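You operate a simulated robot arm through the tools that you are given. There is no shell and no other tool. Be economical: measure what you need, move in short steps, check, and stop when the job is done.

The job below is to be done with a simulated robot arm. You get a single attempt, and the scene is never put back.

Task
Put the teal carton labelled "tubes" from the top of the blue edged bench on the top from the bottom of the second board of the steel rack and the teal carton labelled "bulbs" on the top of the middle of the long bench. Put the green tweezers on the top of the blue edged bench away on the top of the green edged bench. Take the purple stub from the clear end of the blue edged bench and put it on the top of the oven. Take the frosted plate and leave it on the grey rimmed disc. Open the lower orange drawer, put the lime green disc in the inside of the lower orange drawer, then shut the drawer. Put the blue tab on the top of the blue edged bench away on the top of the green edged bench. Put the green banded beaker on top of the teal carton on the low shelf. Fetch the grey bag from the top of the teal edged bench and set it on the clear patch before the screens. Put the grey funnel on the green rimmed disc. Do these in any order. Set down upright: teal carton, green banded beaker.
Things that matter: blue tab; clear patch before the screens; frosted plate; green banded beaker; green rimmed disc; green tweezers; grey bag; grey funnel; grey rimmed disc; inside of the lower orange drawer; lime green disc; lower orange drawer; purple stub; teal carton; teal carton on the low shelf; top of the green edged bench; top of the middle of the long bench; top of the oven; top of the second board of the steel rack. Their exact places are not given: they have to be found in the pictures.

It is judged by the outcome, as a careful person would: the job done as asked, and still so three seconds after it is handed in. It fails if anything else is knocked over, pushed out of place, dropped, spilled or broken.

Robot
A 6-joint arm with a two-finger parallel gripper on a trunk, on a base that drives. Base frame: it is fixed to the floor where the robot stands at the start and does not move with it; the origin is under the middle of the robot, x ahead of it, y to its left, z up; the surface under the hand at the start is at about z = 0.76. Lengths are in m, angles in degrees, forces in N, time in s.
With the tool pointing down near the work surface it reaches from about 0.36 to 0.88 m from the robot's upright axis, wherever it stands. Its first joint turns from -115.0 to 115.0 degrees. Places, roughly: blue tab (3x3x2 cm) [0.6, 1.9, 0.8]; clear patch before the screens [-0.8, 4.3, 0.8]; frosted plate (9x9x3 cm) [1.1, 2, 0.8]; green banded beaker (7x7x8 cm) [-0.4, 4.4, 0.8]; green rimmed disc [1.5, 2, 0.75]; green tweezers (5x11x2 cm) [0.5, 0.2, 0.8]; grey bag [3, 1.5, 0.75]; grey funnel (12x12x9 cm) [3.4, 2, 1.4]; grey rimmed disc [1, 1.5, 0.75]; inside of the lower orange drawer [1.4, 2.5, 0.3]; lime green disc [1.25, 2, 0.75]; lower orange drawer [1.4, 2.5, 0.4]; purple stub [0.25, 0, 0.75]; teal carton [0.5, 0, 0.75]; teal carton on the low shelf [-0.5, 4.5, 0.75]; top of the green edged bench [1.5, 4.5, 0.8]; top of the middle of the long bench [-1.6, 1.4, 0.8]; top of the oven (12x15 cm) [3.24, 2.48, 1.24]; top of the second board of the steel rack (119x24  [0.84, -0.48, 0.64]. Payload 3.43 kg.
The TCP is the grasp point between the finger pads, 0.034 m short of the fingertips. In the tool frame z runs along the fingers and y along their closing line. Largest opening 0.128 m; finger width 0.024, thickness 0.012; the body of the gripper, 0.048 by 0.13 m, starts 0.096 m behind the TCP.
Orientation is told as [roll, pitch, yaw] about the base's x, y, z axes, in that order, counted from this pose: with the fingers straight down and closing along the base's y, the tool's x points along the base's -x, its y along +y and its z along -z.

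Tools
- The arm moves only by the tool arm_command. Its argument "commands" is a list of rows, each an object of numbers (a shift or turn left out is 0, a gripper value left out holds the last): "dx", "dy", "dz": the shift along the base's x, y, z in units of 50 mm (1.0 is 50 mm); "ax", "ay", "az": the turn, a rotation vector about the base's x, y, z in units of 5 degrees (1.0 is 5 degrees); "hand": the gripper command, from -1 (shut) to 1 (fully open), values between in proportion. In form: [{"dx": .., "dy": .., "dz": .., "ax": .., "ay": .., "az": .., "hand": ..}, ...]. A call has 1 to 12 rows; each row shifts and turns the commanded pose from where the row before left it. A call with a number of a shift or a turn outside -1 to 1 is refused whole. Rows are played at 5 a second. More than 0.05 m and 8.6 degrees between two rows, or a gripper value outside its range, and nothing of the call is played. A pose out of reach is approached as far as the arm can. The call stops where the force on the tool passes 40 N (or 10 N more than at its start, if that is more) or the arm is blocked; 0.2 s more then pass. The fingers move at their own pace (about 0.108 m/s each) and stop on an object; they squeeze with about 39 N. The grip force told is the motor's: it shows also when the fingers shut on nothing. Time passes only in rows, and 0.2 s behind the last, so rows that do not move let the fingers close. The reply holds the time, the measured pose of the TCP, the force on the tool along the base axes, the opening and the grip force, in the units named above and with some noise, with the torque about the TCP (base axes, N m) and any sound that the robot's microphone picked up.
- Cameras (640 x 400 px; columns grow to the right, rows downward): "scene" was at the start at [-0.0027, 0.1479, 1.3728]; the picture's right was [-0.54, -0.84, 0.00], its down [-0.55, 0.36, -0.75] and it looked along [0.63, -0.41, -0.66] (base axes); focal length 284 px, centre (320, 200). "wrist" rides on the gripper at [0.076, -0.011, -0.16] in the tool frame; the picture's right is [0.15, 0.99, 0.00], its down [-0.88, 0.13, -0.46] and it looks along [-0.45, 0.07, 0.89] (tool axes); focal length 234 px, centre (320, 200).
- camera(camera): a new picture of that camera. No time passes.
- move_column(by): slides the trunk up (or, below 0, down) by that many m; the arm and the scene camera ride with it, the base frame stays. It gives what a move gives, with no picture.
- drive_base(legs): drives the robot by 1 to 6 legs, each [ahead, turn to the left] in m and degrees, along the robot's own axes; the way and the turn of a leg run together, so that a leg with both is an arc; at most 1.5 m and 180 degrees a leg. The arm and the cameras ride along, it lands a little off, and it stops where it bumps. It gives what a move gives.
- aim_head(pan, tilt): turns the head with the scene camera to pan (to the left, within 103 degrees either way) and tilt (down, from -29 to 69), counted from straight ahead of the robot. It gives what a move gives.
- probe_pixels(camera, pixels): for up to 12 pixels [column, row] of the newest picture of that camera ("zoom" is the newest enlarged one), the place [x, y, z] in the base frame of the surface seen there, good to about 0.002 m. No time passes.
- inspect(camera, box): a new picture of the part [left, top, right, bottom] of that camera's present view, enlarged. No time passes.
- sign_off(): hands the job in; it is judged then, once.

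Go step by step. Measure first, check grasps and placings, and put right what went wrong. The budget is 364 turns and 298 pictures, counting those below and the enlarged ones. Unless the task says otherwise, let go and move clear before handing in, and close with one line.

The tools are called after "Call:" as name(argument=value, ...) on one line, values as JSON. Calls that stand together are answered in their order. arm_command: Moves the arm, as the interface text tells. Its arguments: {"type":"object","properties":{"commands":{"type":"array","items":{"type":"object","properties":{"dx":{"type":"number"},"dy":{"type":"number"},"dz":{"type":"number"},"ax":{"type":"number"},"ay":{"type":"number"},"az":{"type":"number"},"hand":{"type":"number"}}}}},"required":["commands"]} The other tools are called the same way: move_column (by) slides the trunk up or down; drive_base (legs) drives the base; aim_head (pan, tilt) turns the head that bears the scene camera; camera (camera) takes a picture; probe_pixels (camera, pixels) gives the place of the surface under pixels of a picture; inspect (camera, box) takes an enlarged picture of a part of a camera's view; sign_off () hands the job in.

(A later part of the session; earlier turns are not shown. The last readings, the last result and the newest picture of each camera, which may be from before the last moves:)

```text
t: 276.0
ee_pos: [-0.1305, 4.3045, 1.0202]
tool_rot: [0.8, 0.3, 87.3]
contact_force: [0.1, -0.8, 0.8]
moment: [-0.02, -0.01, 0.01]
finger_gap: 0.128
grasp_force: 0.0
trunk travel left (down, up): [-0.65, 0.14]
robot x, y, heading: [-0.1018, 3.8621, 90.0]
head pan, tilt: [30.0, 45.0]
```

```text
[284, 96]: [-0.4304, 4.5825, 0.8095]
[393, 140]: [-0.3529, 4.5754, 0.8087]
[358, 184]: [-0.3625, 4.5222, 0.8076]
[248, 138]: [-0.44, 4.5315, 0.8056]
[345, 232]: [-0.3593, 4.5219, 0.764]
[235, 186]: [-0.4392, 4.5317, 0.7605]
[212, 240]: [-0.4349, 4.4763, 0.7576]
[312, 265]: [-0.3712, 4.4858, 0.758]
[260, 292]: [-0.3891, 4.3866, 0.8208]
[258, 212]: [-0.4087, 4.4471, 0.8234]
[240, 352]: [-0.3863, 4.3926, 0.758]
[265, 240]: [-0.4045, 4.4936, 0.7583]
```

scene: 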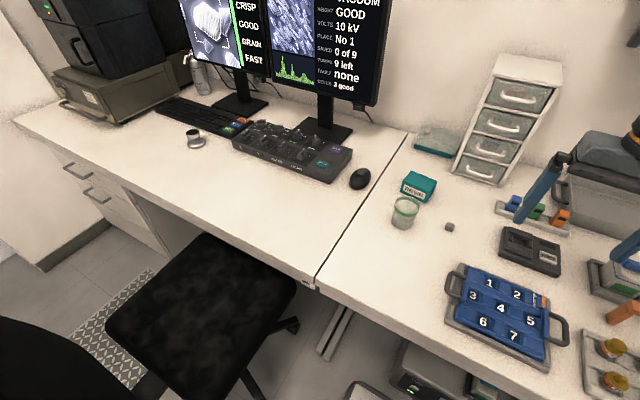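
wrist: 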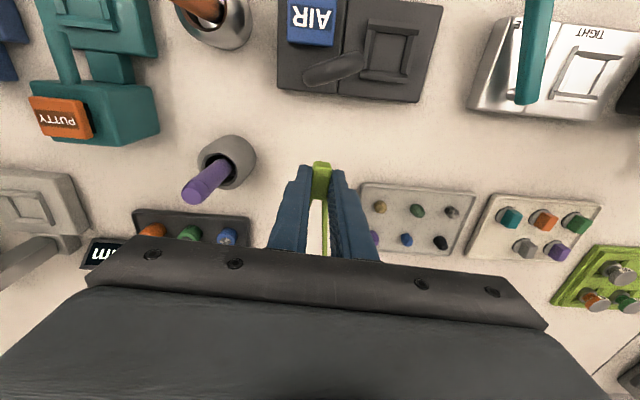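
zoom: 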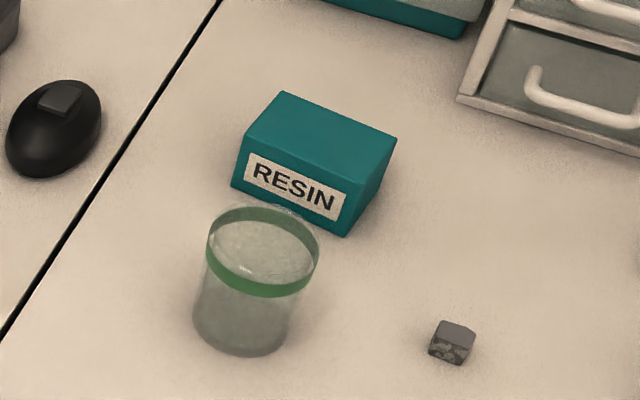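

Beaker centre ≈(−0.398,4.424), RESIN top centre ≈(−0.396,4.552). Move above the beaker.

Call:
arm_command(commands=[{"dx": -0.89, "dy": 0.4}, {"dx": -0.89, "dy": 0.4}, {"dx": -0.89, "dy": 0.4}, {"dx": -0.89, "dy": 0.4}, {"dx": -0.89, "dy": 0.4}, {"dx": -0.89, "dy": 0.4}, {"dz": -0.9}, {"dz": -0.9}, {"az": 0.5}])

Call:
camera(camera="wrist")

```text
t: 278.0
ee_pos: [-0.3985, 4.4257, 0.9295]
tool_rot: [0.9, 0.2, 89.9]
contact_force: [0.5, -0.3, 0.5]
moment: [0.02, 0.02, 0.01]
finger_gap: 0.1279
grasp_force: 0.0
trunk travel left (down, up): [-0.65, 0.14]
robot x, y, heading: [-0.1018, 3.8599, 89.9]
head pan, tilt: [30.0, 45.0]
```

```text
228 pictures are left
```

wrist: 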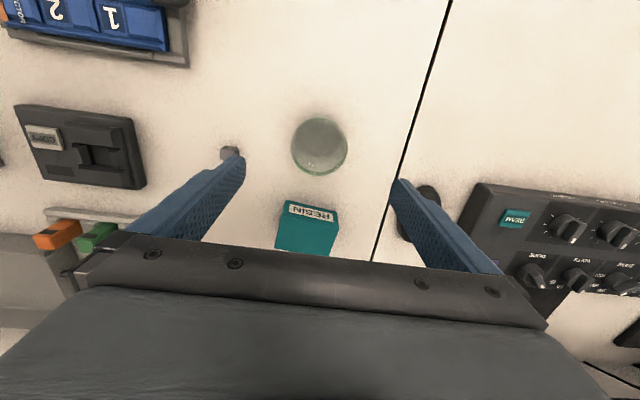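

The beaker is centred between the fingers (col 320). Descend and grip.

Call:
arm_command(commands=[{"dz": -0.9}, {"dz": -0.9}, {"dz": -0.54}, {"hand": -1}, {"hand": -1}, {"hand": -1}, {"hand": -1}, {"dz": 0.5}, {"dz": 1}, {"dz": 1}])

Call:
camera(camera="scene")

Call:
camera(camera="wrist")

```text
t: 280.2
ee_pos: [-0.3996, 4.4245, 0.9382]
tool_rot: [0.8, 0.4, 89.8]
contact_force: [1.1, 0.5, -1.5]
moment: [-0.04, -0.03, 0.01]
finger_gap: 0.0605
grasp_force: 38.7
trunk travel left (down, up): [-0.65, 0.14]
robot x, y, heading: [-0.1037, 3.8585, 90.1]
head pan, tilt: [30.0, 45.0]
```

```text
227 pictures are left
```

scene: 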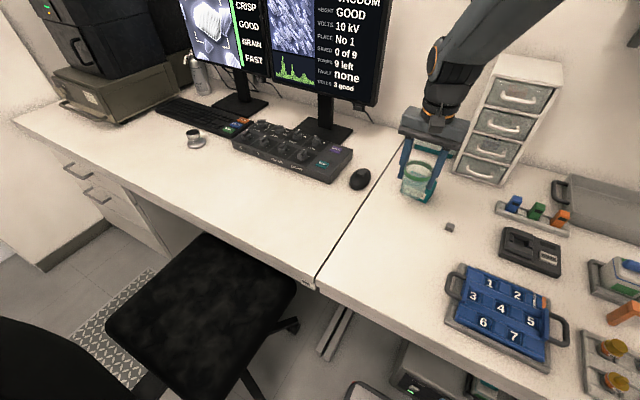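

```text
226 pictures are left
```

wrist: 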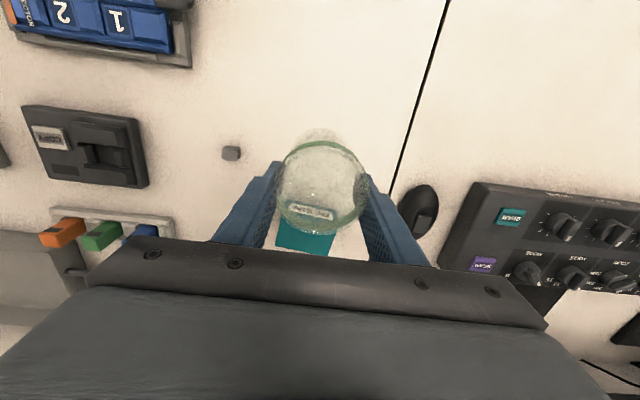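

Beaker held. Move over RESIN and lower close.

Call:
arm_command(commands=[{"dy": 0.85}, {"dy": 0.85}, {"dy": 0.85, "dx": 0.06}, {"dz": -0.7}, {"dz": -0.6}])

Call:
inspect(camera="scene", box=[350, 90, 510, 210])

Call:
camera(camera="wrist")

```text
t: 281.4
ee_pos: [-0.3942, 4.5527, 0.8735]
tool_rot: [0.9, 0.2, 89.8]
contact_force: [0.0, 0.0, 0.0]
moment: [0.03, 0.02, 0.01]
finger_gap: 0.0606
grasp_force: 39.1
trunk travel left (down, up): [-0.65, 0.14]
robot x, y, heading: [-0.099, 3.8561, 90.1]
head pan, tilt: [30.0, 45.0]
```

```text
3.33 times, centred on (430, 150) of scene
```

zoom: 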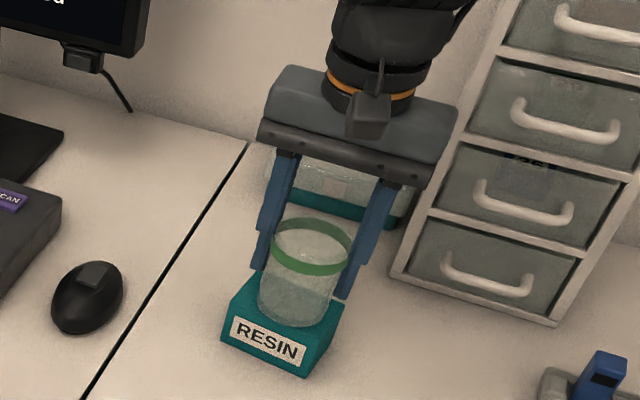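

```text
224 pictures are left
```

wrist: 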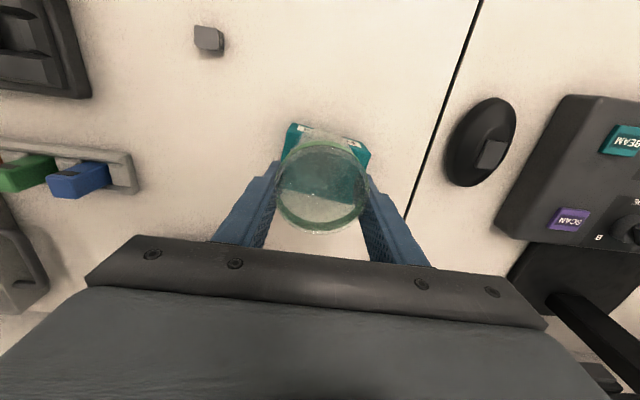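

Call:
arm_command(commands=[{"dz": -0.08}, {"dz": -0.06}, {"dz": -0.05}, {"dz": -0.05}])

Call:
inspect(camera="scene", box=[370, 120, 480, 210])

```text
t: 282.4
ee_pos: [-0.3944, 4.5543, 0.8644]
tool_rot: [0.9, 0.0, 89.7]
contact_force: [0.0, 0.3, 11.2]
moment: [-0.1, -0.24, 0.03]
finger_gap: 0.0602
grasp_force: 38.9
trunk travel left (down, up): [-0.65, 0.14]
robot x, y, heading: [-0.1032, 3.8584, 90.1]
head pan, tilt: [30.0, 45.0]
```

```text
4.44 times, centred on (425, 165) of scene
```

zoom: 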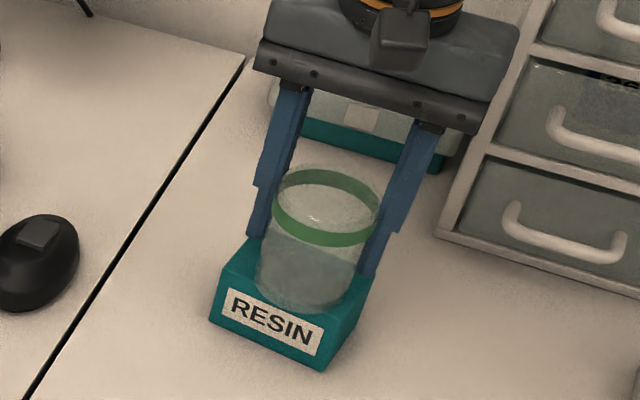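

Centred on the carton with contact; release and lift clear.

Call:
arm_command(commands=[{"hand": 0.2}, {"hand": 0.5}, {"hand": 0.5}, {"hand": 0.5}, {"dz": 0.6}, {"dz": 1}, {"dz": 1}, {"dz": 1}])

Call:
inspect(camera="scene", box=[350, 120, 480, 220])

```text
t: 284.2
ee_pos: [-0.3946, 4.5545, 1.0409]
tool_rot: [0.9, 0.4, 89.8]
contact_force: [-1.0, 0.5, 0.4]
moment: [-0.03, -0.06, 0.0]
finger_gap: 0.0959
grasp_force: 0.1
trunk travel left (down, up): [-0.65, 0.14]
robot x, y, heading: [-0.1011, 3.8555, 90.1]
head pan, tilt: [30.0, 45.0]
```

```text
4.00 times, centred on (415, 170) of scene
```

zoom: 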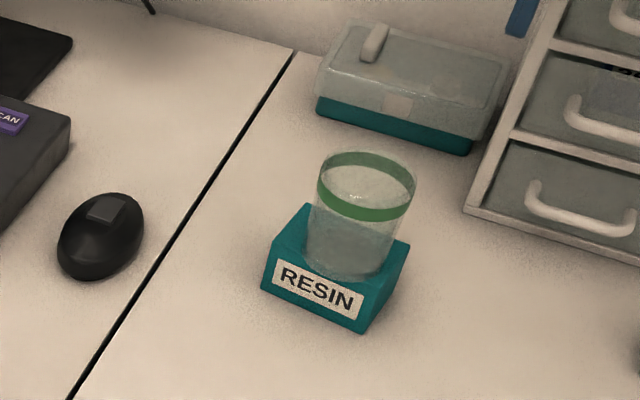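

Beaker stands on the teal carton. Next the blue tab near (0.6,1.9): retract and drive back down the aisle.

Call:
arm_command(commands=[{"dx": 0.7, "dy": -0.6}, {"dx": 0.7, "dy": -0.6}, {"dx": 0.7, "dy": -0.6}, {"dx": 0.7, "dy": -0.6}, {"dx": 0.7, "dy": -0.6}, {"dx": 0.7, "dy": -0.6}, {"dx": 0.7, "dy": -0.6}, {"dx": 0.7, "dy": -0.6, "hand": 1}])

Call:
drive_base(legs=[[-0.45, 0], [0, 90], [0.3, 0], [0, 90], [1.5, 0], [0, 90]])

Call:
aim_head(pan=0, tilt=45)

Call:
camera(camera="scene")

```text
t: 286.0
ee_pos: [-0.1161, 4.3128, 1.0421]
tool_rot: [0.8, 0.2, 89.7]
contact_force: [0.2, 0.1, 0.0]
moment: [-0.03, -0.03, 0.0]
finger_gap: 0.1281
grasp_force: 0.0
trunk travel left (down, up): [-0.65, 0.14]
robot x, y, heading: [-0.1028, 3.8571, 89.8]
head pan, tilt: [30.0, 45.0]
```

```text
t: 308.8
ee_pos: [0.0589, 1.9257, 1.0422]
tool_rot: [0.8, 0.2, 0.1]
contact_force: [-0.4, 0.2, -0.4]
moment: [0.0, 0.01, -0.04]
finger_gap: 0.1278
grasp_force: 0.1
trunk travel left (down, up): [-0.65, 0.14]
robot x, y, heading: [-0.3996, 1.9098, 0.5]
head pan, tilt: [30.0, 45.0]
```

```text
t: 309.8
ee_pos: [0.0586, 1.9258, 1.0417]
tool_rot: [0.9, 0.2, 0.1]
contact_force: [-0.4, -0.3, 0.0]
moment: [0.01, 0.01, -0.03]
finger_gap: 0.128
grasp_force: 0.0
trunk travel left (down, up): [-0.65, 0.14]
robot x, y, heading: [-0.3993, 1.9086, 0.2]
head pan, tilt: [0.0, 45.0]
```

```text
221 pictures are left
```

scene: 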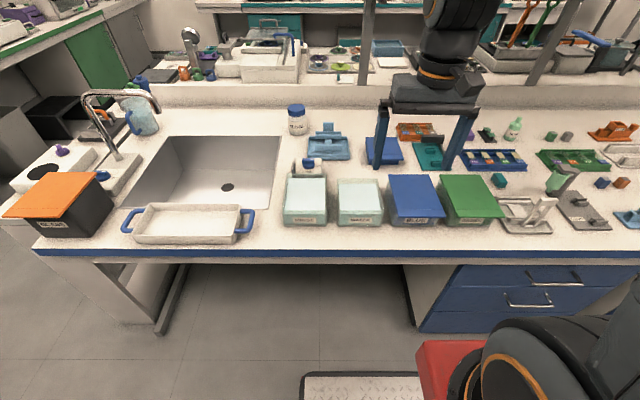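

Call:
arm_command(commands=[{"dz": 0.9}, {"dz": 0.9}, {"dy": -0.9}, {"dy": -0.9}, {"dy": -0.9}, {"dy": -0.9}, {"dy": -0.9}])

Call:
inspect(camera="scene", box=[270, 90, 480, 230])

Call:
inspect(camera="scene", box=[430, 90, 640, 230])

```text
t: 311.4
ee_pos: [0.0596, 1.7017, 1.1347]
tool_rot: [0.9, 0.3, 0.2]
contact_force: [0.0, 0.0, -0.5]
moment: [-0.09, 0.03, 0.03]
finger_gap: 0.1277
grasp_force: 0.1
trunk travel left (down, up): [-0.65, 0.14]
robot x, y, heading: [-0.3955, 1.9092, 0.5]
head pan, tilt: [0.0, 45.0]
```

```text
2.86 times, centred on (375, 160) of scene
```

zoom: 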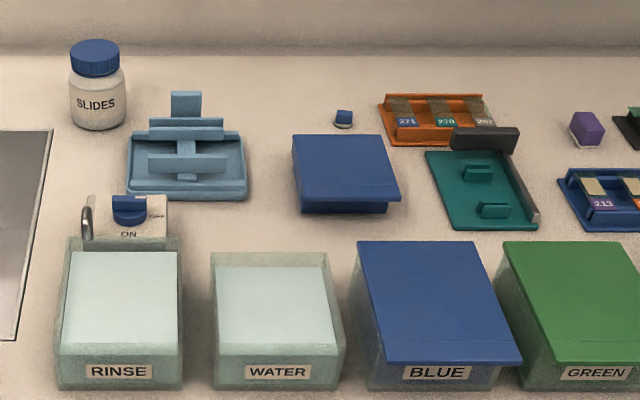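

```text
2.86 times, centred on (535, 160) of scene
```

zoom: 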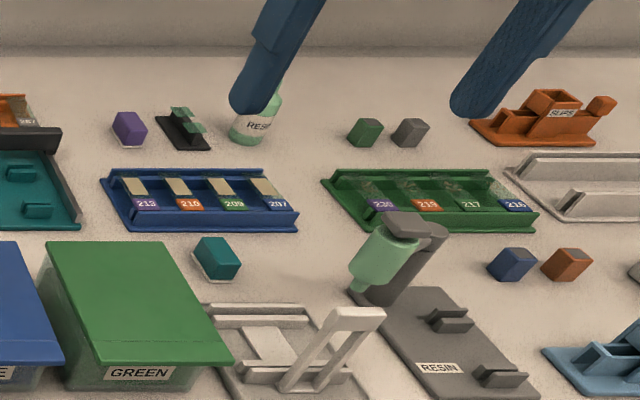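

Call:
probe_pixels(camera="scene", pixels=[[383, 130], [602, 182], [396, 150], [605, 183]])

Call:
inspect(camera="scene", box=[350, 110, 420, 170])

```text
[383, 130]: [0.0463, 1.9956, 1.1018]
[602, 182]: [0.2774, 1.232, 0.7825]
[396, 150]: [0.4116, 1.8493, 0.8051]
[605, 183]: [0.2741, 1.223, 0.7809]
```

```text
6.67 times, centred on (385, 140) of scene
```

zoom: 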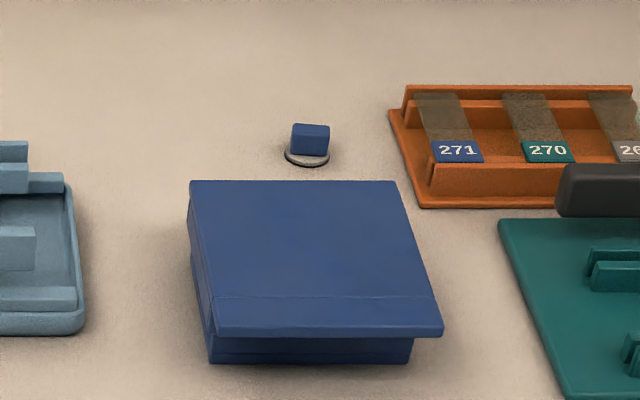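

Call:
probe_pixels(camera="zoom", pixels=[[310, 130], [310, 148], [297, 140], [327, 140], [305, 163], [295, 185], [395, 185], [415, 330], [215, 325], [320, 60], [390, 130], [300, 250]])

```text
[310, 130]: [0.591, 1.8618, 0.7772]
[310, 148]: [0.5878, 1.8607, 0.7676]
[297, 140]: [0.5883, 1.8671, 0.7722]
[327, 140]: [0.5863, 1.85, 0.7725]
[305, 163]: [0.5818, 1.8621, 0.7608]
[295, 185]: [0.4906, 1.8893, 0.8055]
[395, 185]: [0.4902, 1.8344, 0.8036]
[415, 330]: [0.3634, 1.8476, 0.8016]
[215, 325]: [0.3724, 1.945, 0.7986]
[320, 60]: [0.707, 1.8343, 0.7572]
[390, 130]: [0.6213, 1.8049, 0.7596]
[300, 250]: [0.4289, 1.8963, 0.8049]
```

The blue tab is the small cube on a disc at ≈(0.593,1.859), top z 0.777. Drive 0.2 m closer and go over it.

Call:
drive_base(legs=[[0.22, 0]])

Call:
arm_command(commands=[{"dx": 0.8, "dy": 0.4}, {"dx": 0.8, "dy": 0.4}, {"dx": 0.8, "dy": 0.4}, {"dx": 0.8, "dy": 0.4}, {"dx": 0.8, "dy": 0.4}, {"dx": 0.8, "dy": 0.4}, {"dx": 0.8, "dy": 0.4}, {"dx": 0.5, "dy": 0.3, "dz": -0.7}, {"dz": -0.9}, {"dz": -0.9}])

Call:
camera(camera="wrist")

```text
t: 313.1
ee_pos: [0.2549, 1.704, 1.1337]
tool_rot: [0.9, 0.2, 0.1]
contact_force: [-0.5, -0.4, 0.2]
moment: [-0.02, 0.01, 0.01]
finger_gap: 0.128
grasp_force: 0.1
trunk travel left (down, up): [-0.65, 0.14]
robot x, y, heading: [-0.2046, 1.9367, -7.1]
head pan, tilt: [0.0, 45.0]
```

```text
t: 314.3
ee_pos: [0.4499, 1.8027, 1.1344]
tool_rot: [0.8, 1.2, 0.1]
contact_force: [-22.4, -0.3, 9.1]
moment: [0.14, -2.9, 0.36]
finger_gap: 0.128
grasp_force: 0.1
trunk travel left (down, up): [-0.65, 0.14]
robot x, y, heading: [-0.2014, 1.9372, -7.0]
head pan, tilt: [0.0, 45.0]
stopped in row 6: the force on the tool passed its limit at 100 N (the readings are from after the stop); the commanded pose is now the measured one
```

```text
217 pictures are left
```

wrist: 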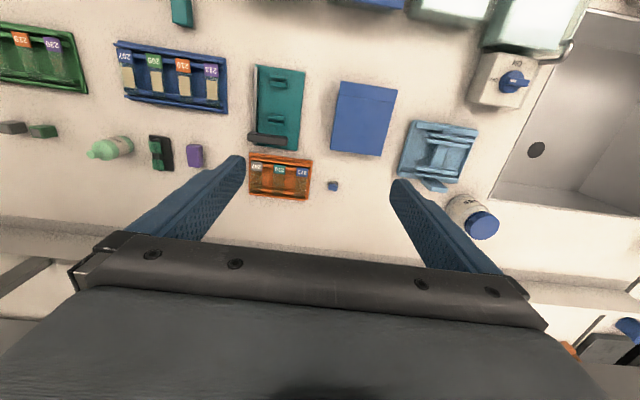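

The tool met something (100 N) – probably the overhead shelf touching the wrist. Back off, and look at the shelf.

Call:
arm_command(commands=[{"dx": -0.8}, {"dx": -0.8}, {"dx": -0.5}])

Call:
aim_head(pan=0, tilt=15)

Call:
camera(camera="scene")

```text
t: 315.1
ee_pos: [0.3482, 1.8034, 1.133]
tool_rot: [0.8, 1.2, 0.1]
contact_force: [0.6, -0.4, -0.2]
moment: [-0.02, 0.02, 0.0]
finger_gap: 0.1278
grasp_force: 0.0
trunk travel left (down, up): [-0.65, 0.14]
robot x, y, heading: [-0.2028, 1.9374, -7.1]
head pan, tilt: [0.0, 45.0]
```

```text
t: 316.1
ee_pos: [0.347, 1.8031, 1.132]
tool_rot: [0.8, 1.2, 0.1]
contact_force: [0.5, 0.0, 0.9]
moment: [0.02, -0.01, 0.01]
finger_gap: 0.128
grasp_force: 0.1
trunk travel left (down, up): [-0.65, 0.14]
robot x, y, heading: [-0.2044, 1.9357, -7.0]
head pan, tilt: [0.0, 15.0]
```

```text
216 pictures are left
```

scene: 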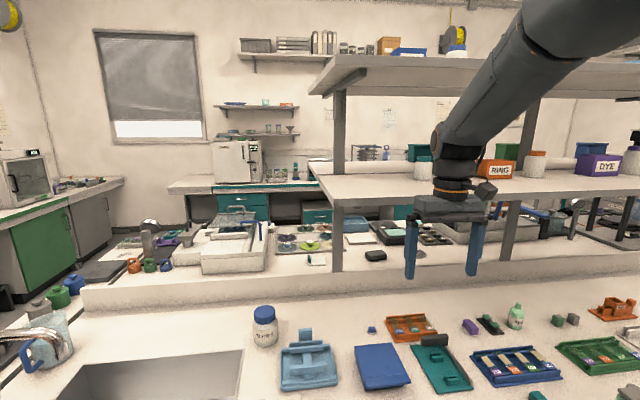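

Call:
probe_pixels(camera="scene", pixels=[[350, 199], [400, 197], [330, 180], [360, 90], [423, 170], [372, 328], [340, 230], [372, 331]])

Call:
inspect(camera="scene", box=[310, 120, 640, 220])

```text
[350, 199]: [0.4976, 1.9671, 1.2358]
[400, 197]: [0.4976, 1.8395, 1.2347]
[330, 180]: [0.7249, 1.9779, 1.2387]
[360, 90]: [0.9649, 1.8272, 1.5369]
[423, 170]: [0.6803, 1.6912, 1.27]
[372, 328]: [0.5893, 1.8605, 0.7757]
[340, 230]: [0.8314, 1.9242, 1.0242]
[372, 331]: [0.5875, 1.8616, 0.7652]
```

```text
1.94 times, centred on (475, 170) of scene
```

zoom: 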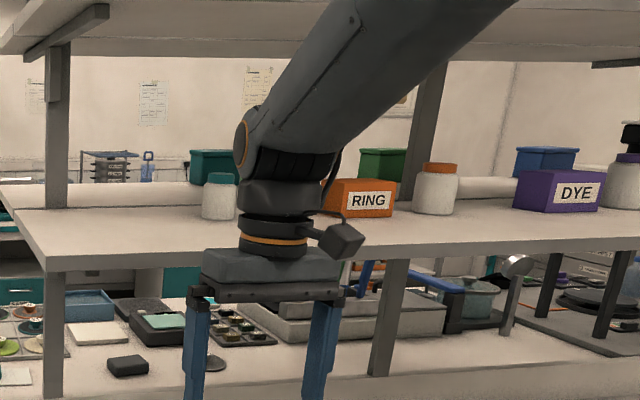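

The shelf front edge is at x≈0.498, z≈1.236; the wrist touched it and nothing moved. I'll tilt the tool 30° forward and approach from below shelf height.

Call:
arm_command(commands=[{"ay": -1, "dz": -0.7, "dy": 0.19}, {"ay": -1, "dz": -0.7, "dy": 0.19}, {"ay": -1, "dz": -0.7, "dy": 0.19}, {"ay": -1, "dz": -0.7, "dy": 0.19}, {"ay": -1, "dz": -0.7, "dy": 0.19}, {"ay": -1, "dz": -0.7, "dy": 0.19}, {"dx": 0.8}, {"dx": 0.8}])

Call:
camera(camera="scene")

Call:
camera(camera="wrist")

```text
t: 317.9
ee_pos: [0.4267, 1.8606, 0.9361]
tool_rot: [0.6, -28.7, 0.1]
contact_force: [0.1, 0.6, 0.7]
moment: [-0.02, -0.01, -0.05]
finger_gap: 0.1281
grasp_force: 0.1
out of reach, approached as far as the arm can: row 6
trunk travel left (down, up): [-0.65, 0.14]
robot x, y, heading: [-0.2009, 1.9327, -7.3]
head pan, tilt: [0.0, 15.0]
```

```text
214 pictures are left
```

scene: 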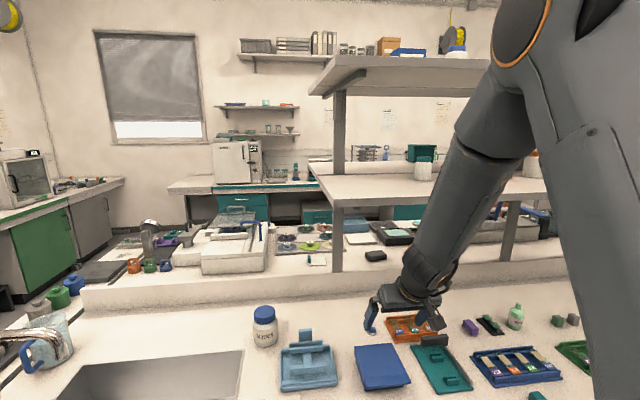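

```text
213 pictures are left
```

wrist: 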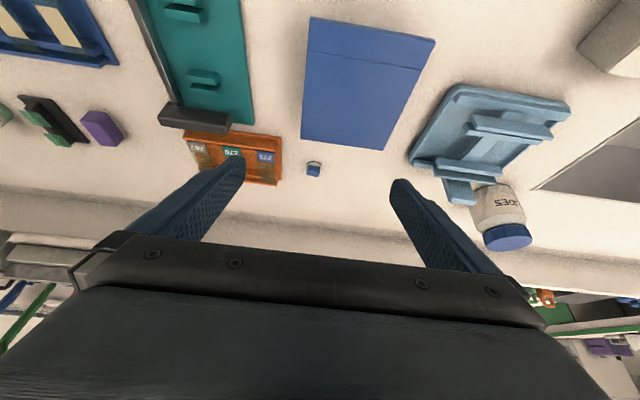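

Call:
arm_command(commands=[{"dx": 0.77, "dz": -0.3, "hand": -0.22}, {"dx": 0.77, "dz": -0.3}, {"dx": 0.77, "dz": -0.3}, {"dx": 0.77, "dz": -0.3}])

Call:
camera(camera="wrist")

Call:
inspect(camera="scene", box=[300, 120, 560, 400])

```text
t: 318.9
ee_pos: [0.5837, 1.8612, 0.8777]
tool_rot: [0.7, -28.8, 0.2]
contact_force: [0.4, -0.5, 0.5]
moment: [0.0, -0.02, 0.0]
finger_gap: 0.0497
grasp_force: 0.0
trunk travel left (down, up): [-0.65, 0.14]
robot x, y, heading: [-0.2036, 1.9323, -7.1]
head pan, tilt: [0.0, 15.0]
```

```text
212 pictures are left
```

wrist: 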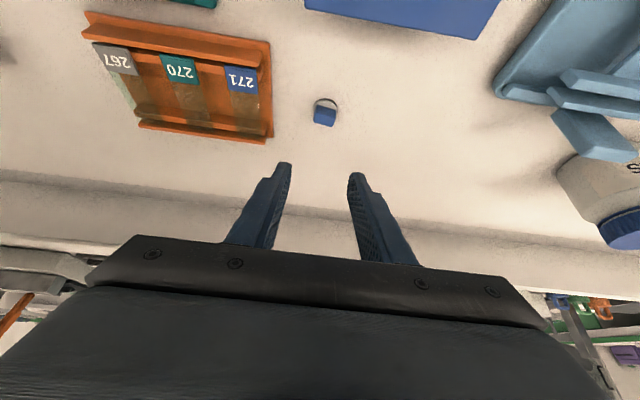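

```text
1.43 times, centred on (430, 260) of scene
```

zoom: 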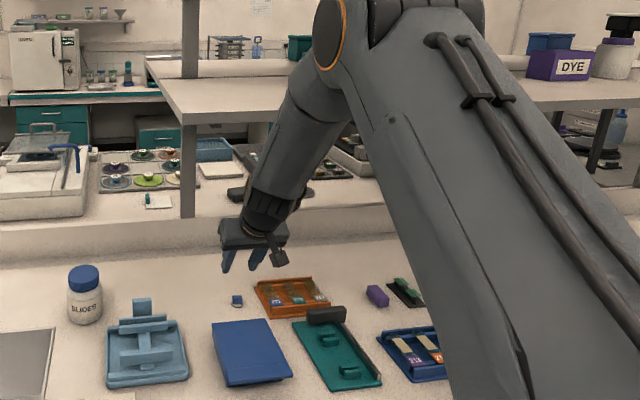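

Call:
probe_pixels(camera="wrist", pixels=[[326, 110], [325, 120], [317, 117], [335, 117], [325, 102], [272, 125]])

```text
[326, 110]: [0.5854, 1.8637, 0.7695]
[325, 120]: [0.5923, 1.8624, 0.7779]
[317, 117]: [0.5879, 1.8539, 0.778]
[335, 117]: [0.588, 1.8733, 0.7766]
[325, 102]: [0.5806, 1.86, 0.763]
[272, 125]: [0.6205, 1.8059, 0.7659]
```

Call:
arm_command(commands=[{"dz": -0.8, "dy": 0.04}, {"dz": -0.7}, {"dz": -0.1}, {"hand": -1}, {"hand": -1}, {"hand": -1}, {"dz": 0.4}, {"dz": 0.8}])

Call:
camera(camera="wrist")

```text
t: 320.7
ee_pos: [0.5829, 1.8621, 0.8557]
tool_rot: [0.7, -28.7, 0.1]
contact_force: [0.5, 0.4, -1.2]
moment: [0.01, 0.01, 0.0]
finger_gap: 0.0217
grasp_force: 39.3
trunk travel left (down, up): [-0.65, 0.14]
robot x, y, heading: [-0.2024, 1.9337, -7.2]
head pan, tilt: [0.0, 15.0]
```

```text
210 pictures are left
```

wrist: 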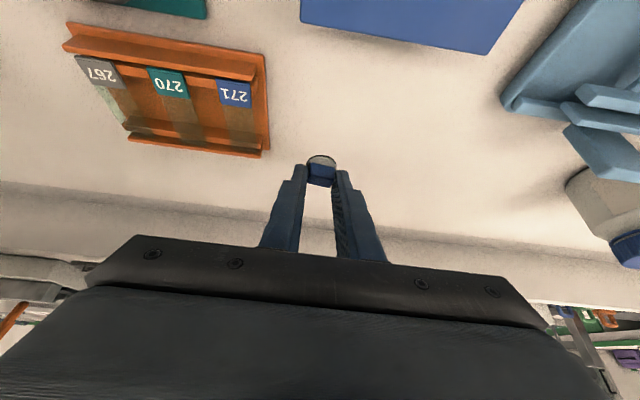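

Tab held (gap 0.022). Withdraw from under the shelf, keeping the tilt, and drive to the green edged bench.

Call:
arm_command(commands=[{"dx": -0.77, "dz": 0.3}, {"dx": -0.77, "dz": 0.3}, {"dx": -0.77, "dz": 0.3}, {"dx": -0.77, "dz": 0.3}, {"dz": 0.9}, {"dz": 0.9}, {"dz": 0.5}])

Call:
drive_base(legs=[[-0.2, 0], [0, 97], [1.5, 0], [0, -90], [1.2, 0], [0, 90]])

Call:
aim_head(pan=15, tilt=40)

Call:
camera(camera="scene")

```text
t: 322.3
ee_pos: [0.4279, 1.8616, 1.0311]
tool_rot: [0.6, -28.8, 0.0]
contact_force: [0.3, 1.1, 0.3]
moment: [0.0, 0.01, -0.02]
finger_gap: 0.0212
grasp_force: 39.1
trunk travel left (down, up): [-0.65, 0.14]
robot x, y, heading: [-0.2039, 1.934, -7.0]
head pan, tilt: [0.0, 15.0]
```

```text
t: 346.6
ee_pos: [1.2774, 3.8591, 1.0299]
tool_rot: [0.9, -28.9, 51.7]
contact_force: [0.2, 0.3, 0.1]
moment: [0.11, 0.09, 0.06]
finger_gap: 0.0178
grasp_force: 39.2
trunk travel left (down, up): [-0.65, 0.14]
robot x, y, heading: [0.7951, 3.448, 35.6]
head pan, tilt: [0.0, 15.0]
stopped in leg 6: the robot was blocked; the commanded pose is now the measured one
```

```text
t: 347.5
ee_pos: [1.2765, 3.8609, 1.0317]
tool_rot: [0.8, -28.7, 51.7]
contact_force: [-0.1, 0.0, 0.3]
moment: [0.04, 0.02, -0.01]
finger_gap: 0.0181
grasp_force: 39.0
trunk travel left (down, up): [-0.65, 0.14]
robot x, y, heading: [0.7961, 3.4447, 35.7]
head pan, tilt: [15.0, 40.0]
```

```text
209 pictures are left
```

scene: 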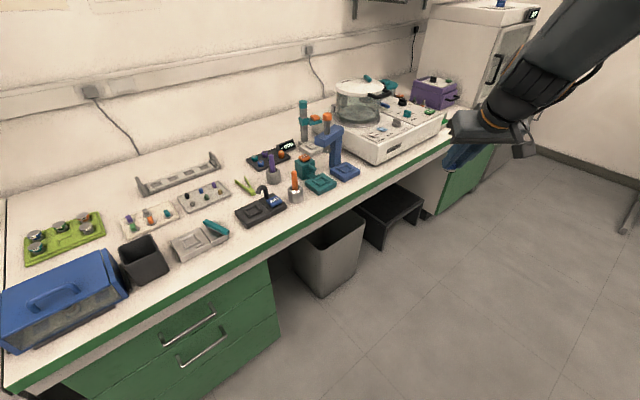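

The turn was blocked at heading 36°; I'll look behind-right for the cause and check the tab in the hand.

Call:
camera(camera="wrist")

Call:
aim_head(pan=-100, tilt=50)

Call:
camera(camera="scene")

Call:
aim_head(pan=103, tilt=50)

Call:
camera(camera="scene")

```text
208 pictures are left
```

wrist: 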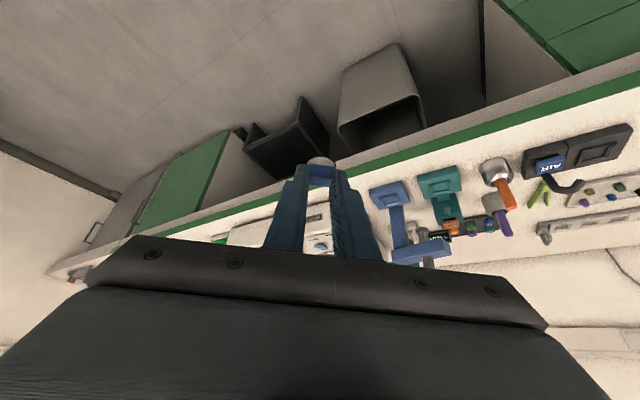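

```text
t: 349.5
ee_pos: [1.2778, 3.8611, 1.0307]
tool_rot: [0.8, -28.7, 51.6]
contact_force: [0.7, 0.4, 0.4]
moment: [-0.02, 0.01, 0.02]
finger_gap: 0.0181
grasp_force: 39.3
trunk travel left (down, up): [-0.65, 0.14]
robot x, y, heading: [0.796, 3.4482, 35.7]
head pan, tilt: [-100.0, 50.0]
```

```text
207 pictures are left
```

scene: 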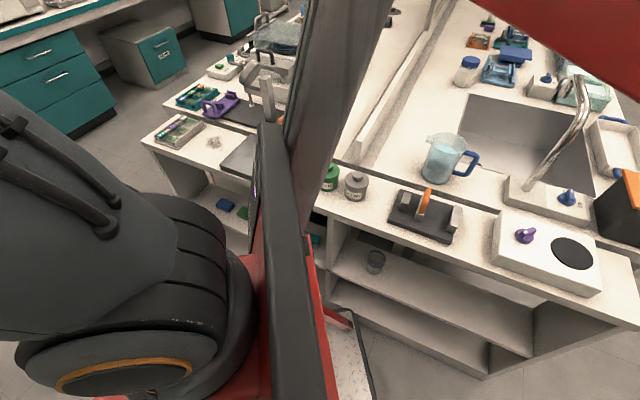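

```text
t: 352.4
ee_pos: [1.2768, 3.8611, 1.0306]
tool_rot: [0.8, -28.8, 51.6]
contact_force: [-0.6, 0.2, -0.6]
moment: [0.02, 0.01, -0.03]
finger_gap: 0.0181
grasp_force: 38.7
trunk travel left (down, up): [-0.65, 0.14]
robot x, y, heading: [0.7964, 3.4484, 35.6]
head pan, tilt: [103.0, 50.0]
```

```text
206 pictures are left
```

scene: 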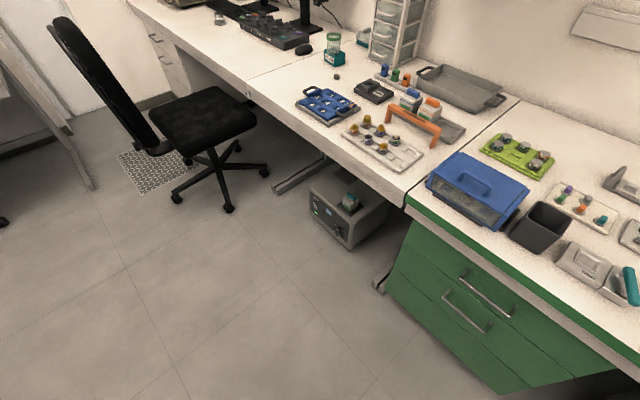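

The robot's back corner touched the island end; the items there still stand. Ease forward, then finish the turn.

Call:
drive_base(legs=[[0.13, 0], [0, 54.4]])

Call:
aim_head(pan=5, tilt=45)

Call:
camera(camera="scene")

```text
t: 356.1
ee_pos: [0.844, 4.1553, 1.0311]
tool_rot: [0.9, -28.8, 106.1]
contact_force: [0.4, -0.3, -0.9]
moment: [0.0, 0.01, 0.01]
finger_gap: 0.018
grasp_force: 39.1
trunk travel left (down, up): [-0.65, 0.14]
robot x, y, heading: [0.9013, 3.5238, 90.1]
head pan, tilt: [103.0, 50.0]
```

```text
t: 357.9
ee_pos: [0.8453, 4.1551, 1.0308]
tool_rot: [0.8, -28.8, 106.1]
contact_force: [-0.3, 0.5, 0.6]
moment: [0.0, 0.03, 0.01]
finger_gap: 0.018
grasp_force: 38.9
trunk travel left (down, up): [-0.65, 0.14]
robot x, y, heading: [0.9056, 3.5254, 90.0]
head pan, tilt: [5.0, 45.0]
```

```text
205 pictures are left
```

scene: 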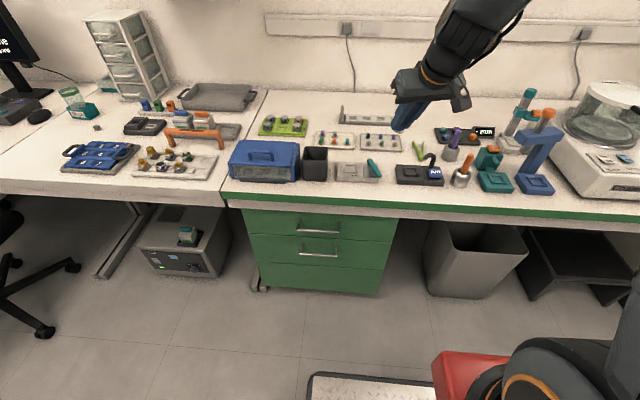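

Call:
arm_command(commands=[{"dy": 0.9, "dx": 0.12, "az": -0.8}, {"dy": 0.9, "dx": 0.12, "az": -0.8}, {"dy": 0.9, "dx": 0.12, "az": -0.8}, {"dy": 0.9, "dx": 0.12, "az": -0.8}, {"dz": -0.95}, {"dz": -0.95}, {"dz": -0.95}])

Call:
camera(camera="wrist")

Call:
inspect(camera="scene", box=[300, 80, 500, 220])

```text
t: 359.5
ee_pos: [0.8694, 4.336, 0.8882]
tool_rot: [0.9, -28.9, 90.1]
contact_force: [0.8, 0.2, 0.6]
moment: [0.05, 0.0, -0.05]
finger_gap: 0.018
grasp_force: 38.9
trunk travel left (down, up): [-0.65, 0.14]
robot x, y, heading: [0.9026, 3.5244, 89.9]
head pan, tilt: [5.0, 45.0]
```

```text
204 pictures are left
```

wrist: 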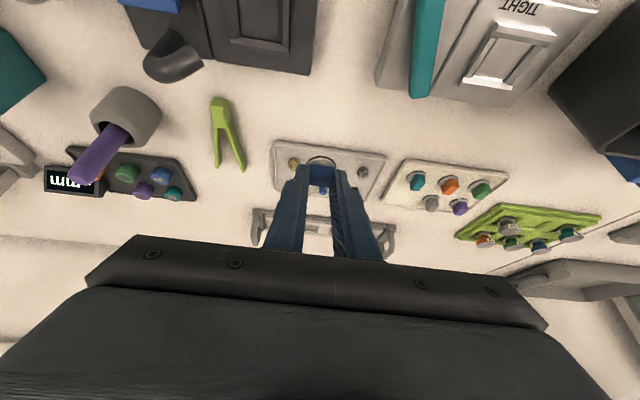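

```text
2.86 times, centred on (400, 150) of scene
```

zoom: 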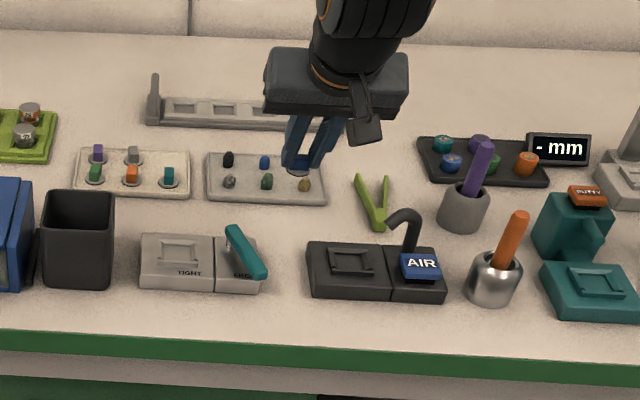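

Call:
probe_pixels(camera="zoom", pixels=[[290, 215], [280, 230], [325, 205], [215, 200], [310, 245], [262, 270], [262, 232], [290, 240]])

```text
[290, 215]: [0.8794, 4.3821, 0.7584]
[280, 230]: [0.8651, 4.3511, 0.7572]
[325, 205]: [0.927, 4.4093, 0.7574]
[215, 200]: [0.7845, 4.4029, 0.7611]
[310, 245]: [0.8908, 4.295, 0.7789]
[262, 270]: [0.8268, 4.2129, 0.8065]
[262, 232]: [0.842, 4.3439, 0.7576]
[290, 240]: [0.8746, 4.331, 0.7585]
```

The landing point is clear. Lower, release a little, and lift.

Call:
arm_command(commands=[{"dz": -0.9}, {"dz": -0.75}, {"dz": -0.1}, {"dz": -0.06}])

Call:
inspect(camera="scene", box=[340, 110, 440, 180])

```text
t: 360.5
ee_pos: [0.8688, 4.3353, 0.7987]
tool_rot: [0.9, -29.0, 90.1]
contact_force: [-0.6, -2.8, 7.7]
moment: [-0.01, -0.04, 0.02]
finger_gap: 0.0181
grasp_force: 38.9
trunk travel left (down, up): [-0.65, 0.14]
robot x, y, heading: [0.9042, 3.5239, 90.0]
head pan, tilt: [5.0, 45.0]
```

```text
5.71 times, centred on (390, 145) of scene
```

zoom: 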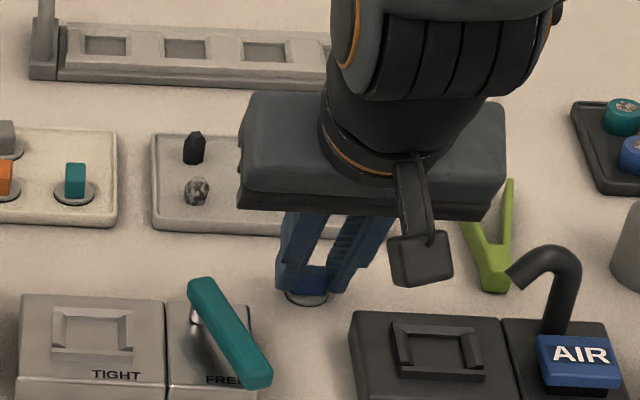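

Call:
arm_command(commands=[{"hand": -0.4}, {"hand": -0.4}, {"hand": -0.4}, {"dz": 0.5, "dy": -0.28}, {"dz": 0.8, "dy": -0.45}, {"dz": 1}, {"dz": 1}, {"dz": 1}])

Call:
inspect(camera="scene", box=[320, 90, 480, 200])

```text
t: 362.3
ee_pos: [0.8692, 4.2982, 1.0121]
tool_rot: [0.8, -28.8, 90.0]
contact_force: [0.3, 0.3, -0.1]
moment: [-0.04, -0.05, -0.02]
finger_gap: 0.0384
grasp_force: 0.0
trunk travel left (down, up): [-0.65, 0.14]
robot x, y, heading: [0.8985, 3.5231, 89.6]
head pan, tilt: [5.0, 45.0]
```

```text
3.64 times, centred on (400, 145) of scene
```

zoom: 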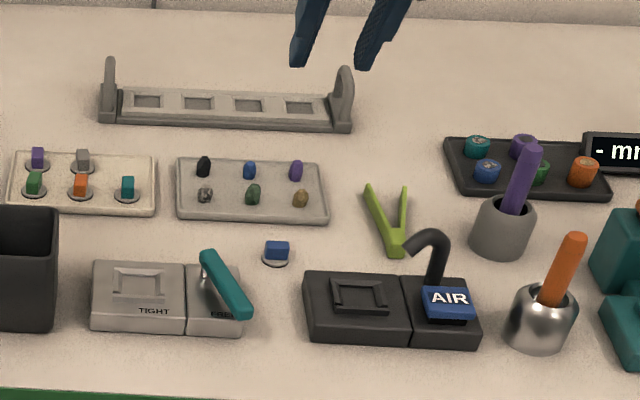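

Blue tab is placed. Now aisle B: straighten and retract the arm, then drive east and look south.

Call:
arm_command(commands=[{"dy": -0.7, "ax": -0.97}, {"dy": -0.7, "ax": -0.97}, {"dy": -0.7, "ax": -0.97}, {"dy": -0.7, "ax": -0.97}, {"dy": -0.7, "ax": -0.97}, {"dy": -0.7, "ax": -0.97, "hand": 1}, {"dy": -0.8}, {"dy": -0.8}])

Call:
drive_base(legs=[[0, -89.6], [1.0, 0]])

Call:
aim_head(pan=-60, tilt=30)

Call:
camera(camera="scene")

Call:
aim_head(pan=-10, tilt=20)

Call:
camera(camera="scene")

```text
t: 364.1
ee_pos: [0.8687, 4.006, 1.013]
tool_rot: [0.8, 0.3, 90.1]
contact_force: [0.2, 0.3, -0.2]
moment: [-0.04, 0.01, -0.01]
finger_gap: 0.1278
grasp_force: 0.0
trunk travel left (down, up): [-0.65, 0.14]
robot x, y, heading: [0.902, 3.5254, 90.0]
head pan, tilt: [5.0, 45.0]
```

```text
t: 373.1
ee_pos: [2.3922, 3.5571, 1.0117]
tool_rot: [0.8, 0.2, -0.3]
contact_force: [-0.3, 0.7, 0.8]
moment: [0.0, 0.01, -0.01]
finger_gap: 0.1281
grasp_force: 0.1
trunk travel left (down, up): [-0.65, 0.14]
robot x, y, heading: [1.9086, 3.5219, -0.3]
head pan, tilt: [5.0, 45.0]
```

```text
t: 374.4
ee_pos: [2.392, 3.5559, 1.0132]
tool_rot: [0.9, 0.3, -0.2]
contact_force: [-0.6, -0.4, 0.4]
moment: [0.02, 0.0, -0.02]
finger_gap: 0.1279
grasp_force: 0.1
trunk travel left (down, up): [-0.65, 0.14]
robot x, y, heading: [1.9082, 3.5244, -0.4]
head pan, tilt: [-60.0, 30.0]
```

```text
200 pictures are left
```

scene: 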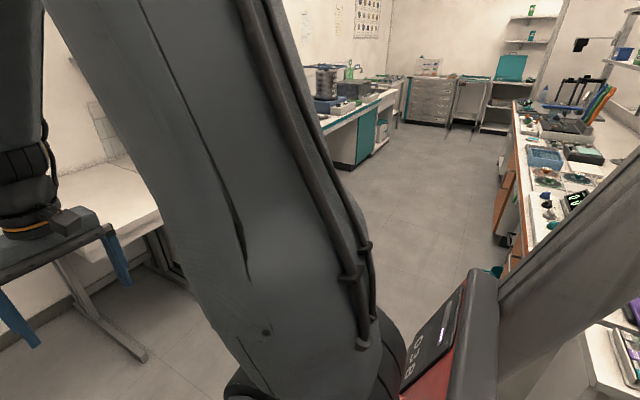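

```text
t: 375.6
ee_pos: [2.3915, 3.5563, 1.0132]
tool_rot: [0.9, 0.3, -0.2]
contact_force: [0.7, -0.2, -0.1]
moment: [0.02, 0.01, -0.01]
finger_gap: 0.128
grasp_force: 0.0
trunk travel left (down, up): [-0.65, 0.14]
robot x, y, heading: [1.9067, 3.5266, -0.4]
head pan, tilt: [-10.0, 20.0]
```

```text
199 pictures are left
```

scene: 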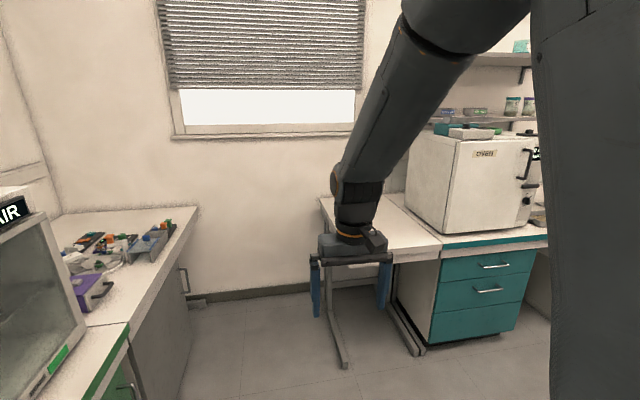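

The oven is to the east; aisle B runs south and connects to the corridor. Enter the aisle at x≈2.1 and look at both sides.

Call:
drive_base(legs=[[0.2, 0], [0, -89.6], [1.1, 0]])

Call:
aim_head(pan=-75, tilt=40)

Call:
camera(camera="scene")

Call:
aim_head(pan=75, tilt=15)

Call:
camera(camera="scene")

```text
t: 386.2
ee_pos: [2.1724, 1.9344, 1.0125]
tool_rot: [0.9, 0.3, -88.6]
contact_force: [-0.2, -0.7, -0.4]
moment: [0.01, 0.02, -0.01]
finger_gap: 0.1282
grasp_force: 0.1
trunk travel left (down, up): [-0.65, 0.14]
robot x, y, heading: [2.1239, 2.4172, -88.6]
head pan, tilt: [-10.0, 20.0]
```

```text
t: 387.6
ee_pos: [2.1709, 1.9351, 1.0123]
tool_rot: [0.9, 0.2, -88.6]
contact_force: [-0.5, 0.5, 0.4]
moment: [-0.01, -0.02, 0.0]
finger_gap: 0.1279
grasp_force: 0.1
trunk travel left (down, up): [-0.65, 0.14]
robot x, y, heading: [2.1286, 2.4163, -88.9]
head pan, tilt: [-75.0, 40.0]
```

```text
198 pictures are left
```

scene: 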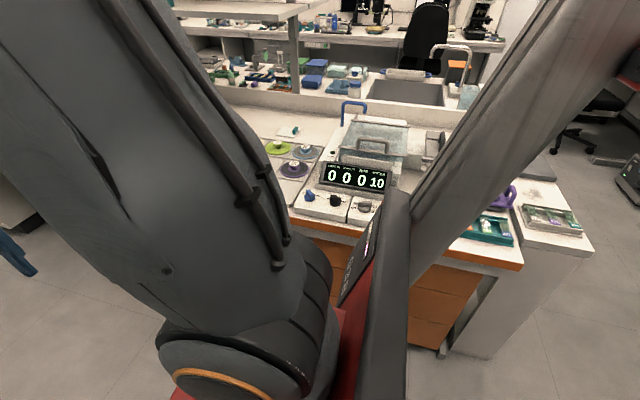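

```text
t: 390.0
ee_pos: [2.1714, 1.934, 1.0129]
tool_rot: [0.8, 0.4, -88.7]
contact_force: [0.1, -0.7, 0.2]
moment: [0.0, 0.01, 0.0]
finger_gap: 0.1283
grasp_force: 0.0
trunk travel left (down, up): [-0.65, 0.14]
robot x, y, heading: [2.1272, 2.4222, -88.6]
head pan, tilt: [75.0, 15.0]
```

```text
197 pictures are left
```

scene: 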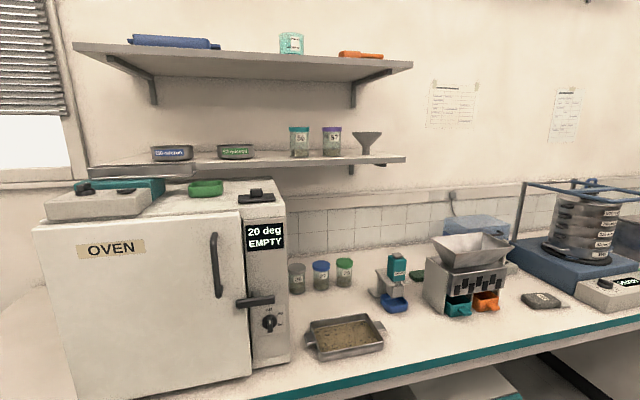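

The grey funnel is on the shelf at (367,140). Probe it, the shelf and the oven top.

Call:
inspect(camera="scene", box=[270, 100, 430, 200])

Call:
probe_pixels(camera="scene", pixels=[[352, 136], [380, 136], [366, 134], [367, 150], [360, 158], [400, 160], [180, 205], [150, 220], [205, 183], [257, 193], [230, 200], [300, 165]])

```text
4.00 times, centred on (350, 150) of scene
```

zoom: 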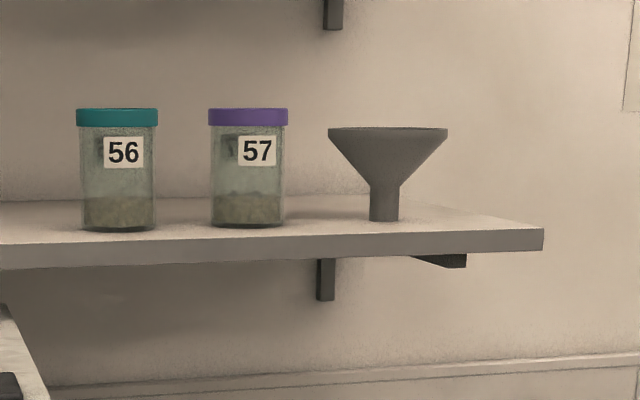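

```text
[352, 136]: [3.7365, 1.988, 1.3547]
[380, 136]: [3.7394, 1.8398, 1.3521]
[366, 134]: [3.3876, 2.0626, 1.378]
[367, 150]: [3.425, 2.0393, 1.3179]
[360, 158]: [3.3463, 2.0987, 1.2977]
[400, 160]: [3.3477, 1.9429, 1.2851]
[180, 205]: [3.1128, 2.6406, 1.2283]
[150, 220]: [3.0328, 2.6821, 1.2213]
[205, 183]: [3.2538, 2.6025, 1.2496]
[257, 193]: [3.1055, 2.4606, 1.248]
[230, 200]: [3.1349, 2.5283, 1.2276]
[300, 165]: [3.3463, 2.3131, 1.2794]
```

The funnel (stem on shelf z≈1.30, centre ≈(3.43,2.04)) will need a near-horizontal grip. First survey the discs on the island: drive to y≈2 and face it.

Call:
drive_base(legs=[[0.4, 0], [0, -91]])

Call:
aim_head(pan=0, tilt=40)

Call:
camera(camera="scene")

```text
t: 396.3
ee_pos: [1.6509, 1.9831, 1.0126]
tool_rot: [0.9, 0.3, -180.0]
contact_force: [-0.7, -0.6, 0.2]
moment: [-0.03, 0.0, -0.03]
finger_gap: 0.1279
grasp_force: 0.0
trunk travel left (down, up): [-0.65, 0.14]
robot x, y, heading: [2.1354, 2.0168, 179.9]
head pan, tilt: [75.0, 15.0]
```

```text
t: 397.8
ee_pos: [1.6516, 1.9824, 1.0115]
tool_rot: [0.8, 0.3, -180.1]
contact_force: [0.0, 0.4, -0.2]
moment: [-0.03, 0.02, 0.0]
finger_gap: 0.1279
grasp_force: 0.0
trunk travel left (down, up): [-0.65, 0.14]
robot x, y, heading: [2.1357, 2.0151, 179.7]
head pan, tilt: [0.0, 40.0]
```

```text
195 pictures are left
```

scene: 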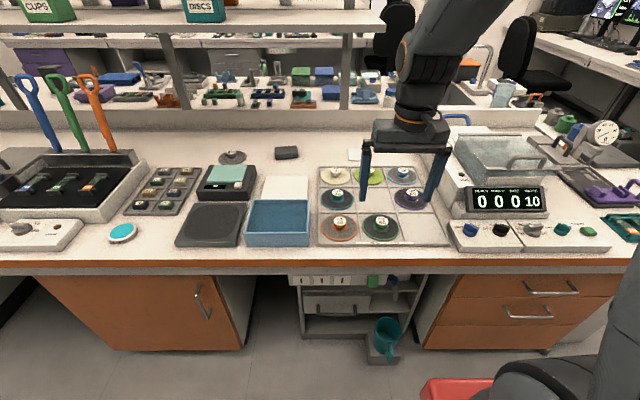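

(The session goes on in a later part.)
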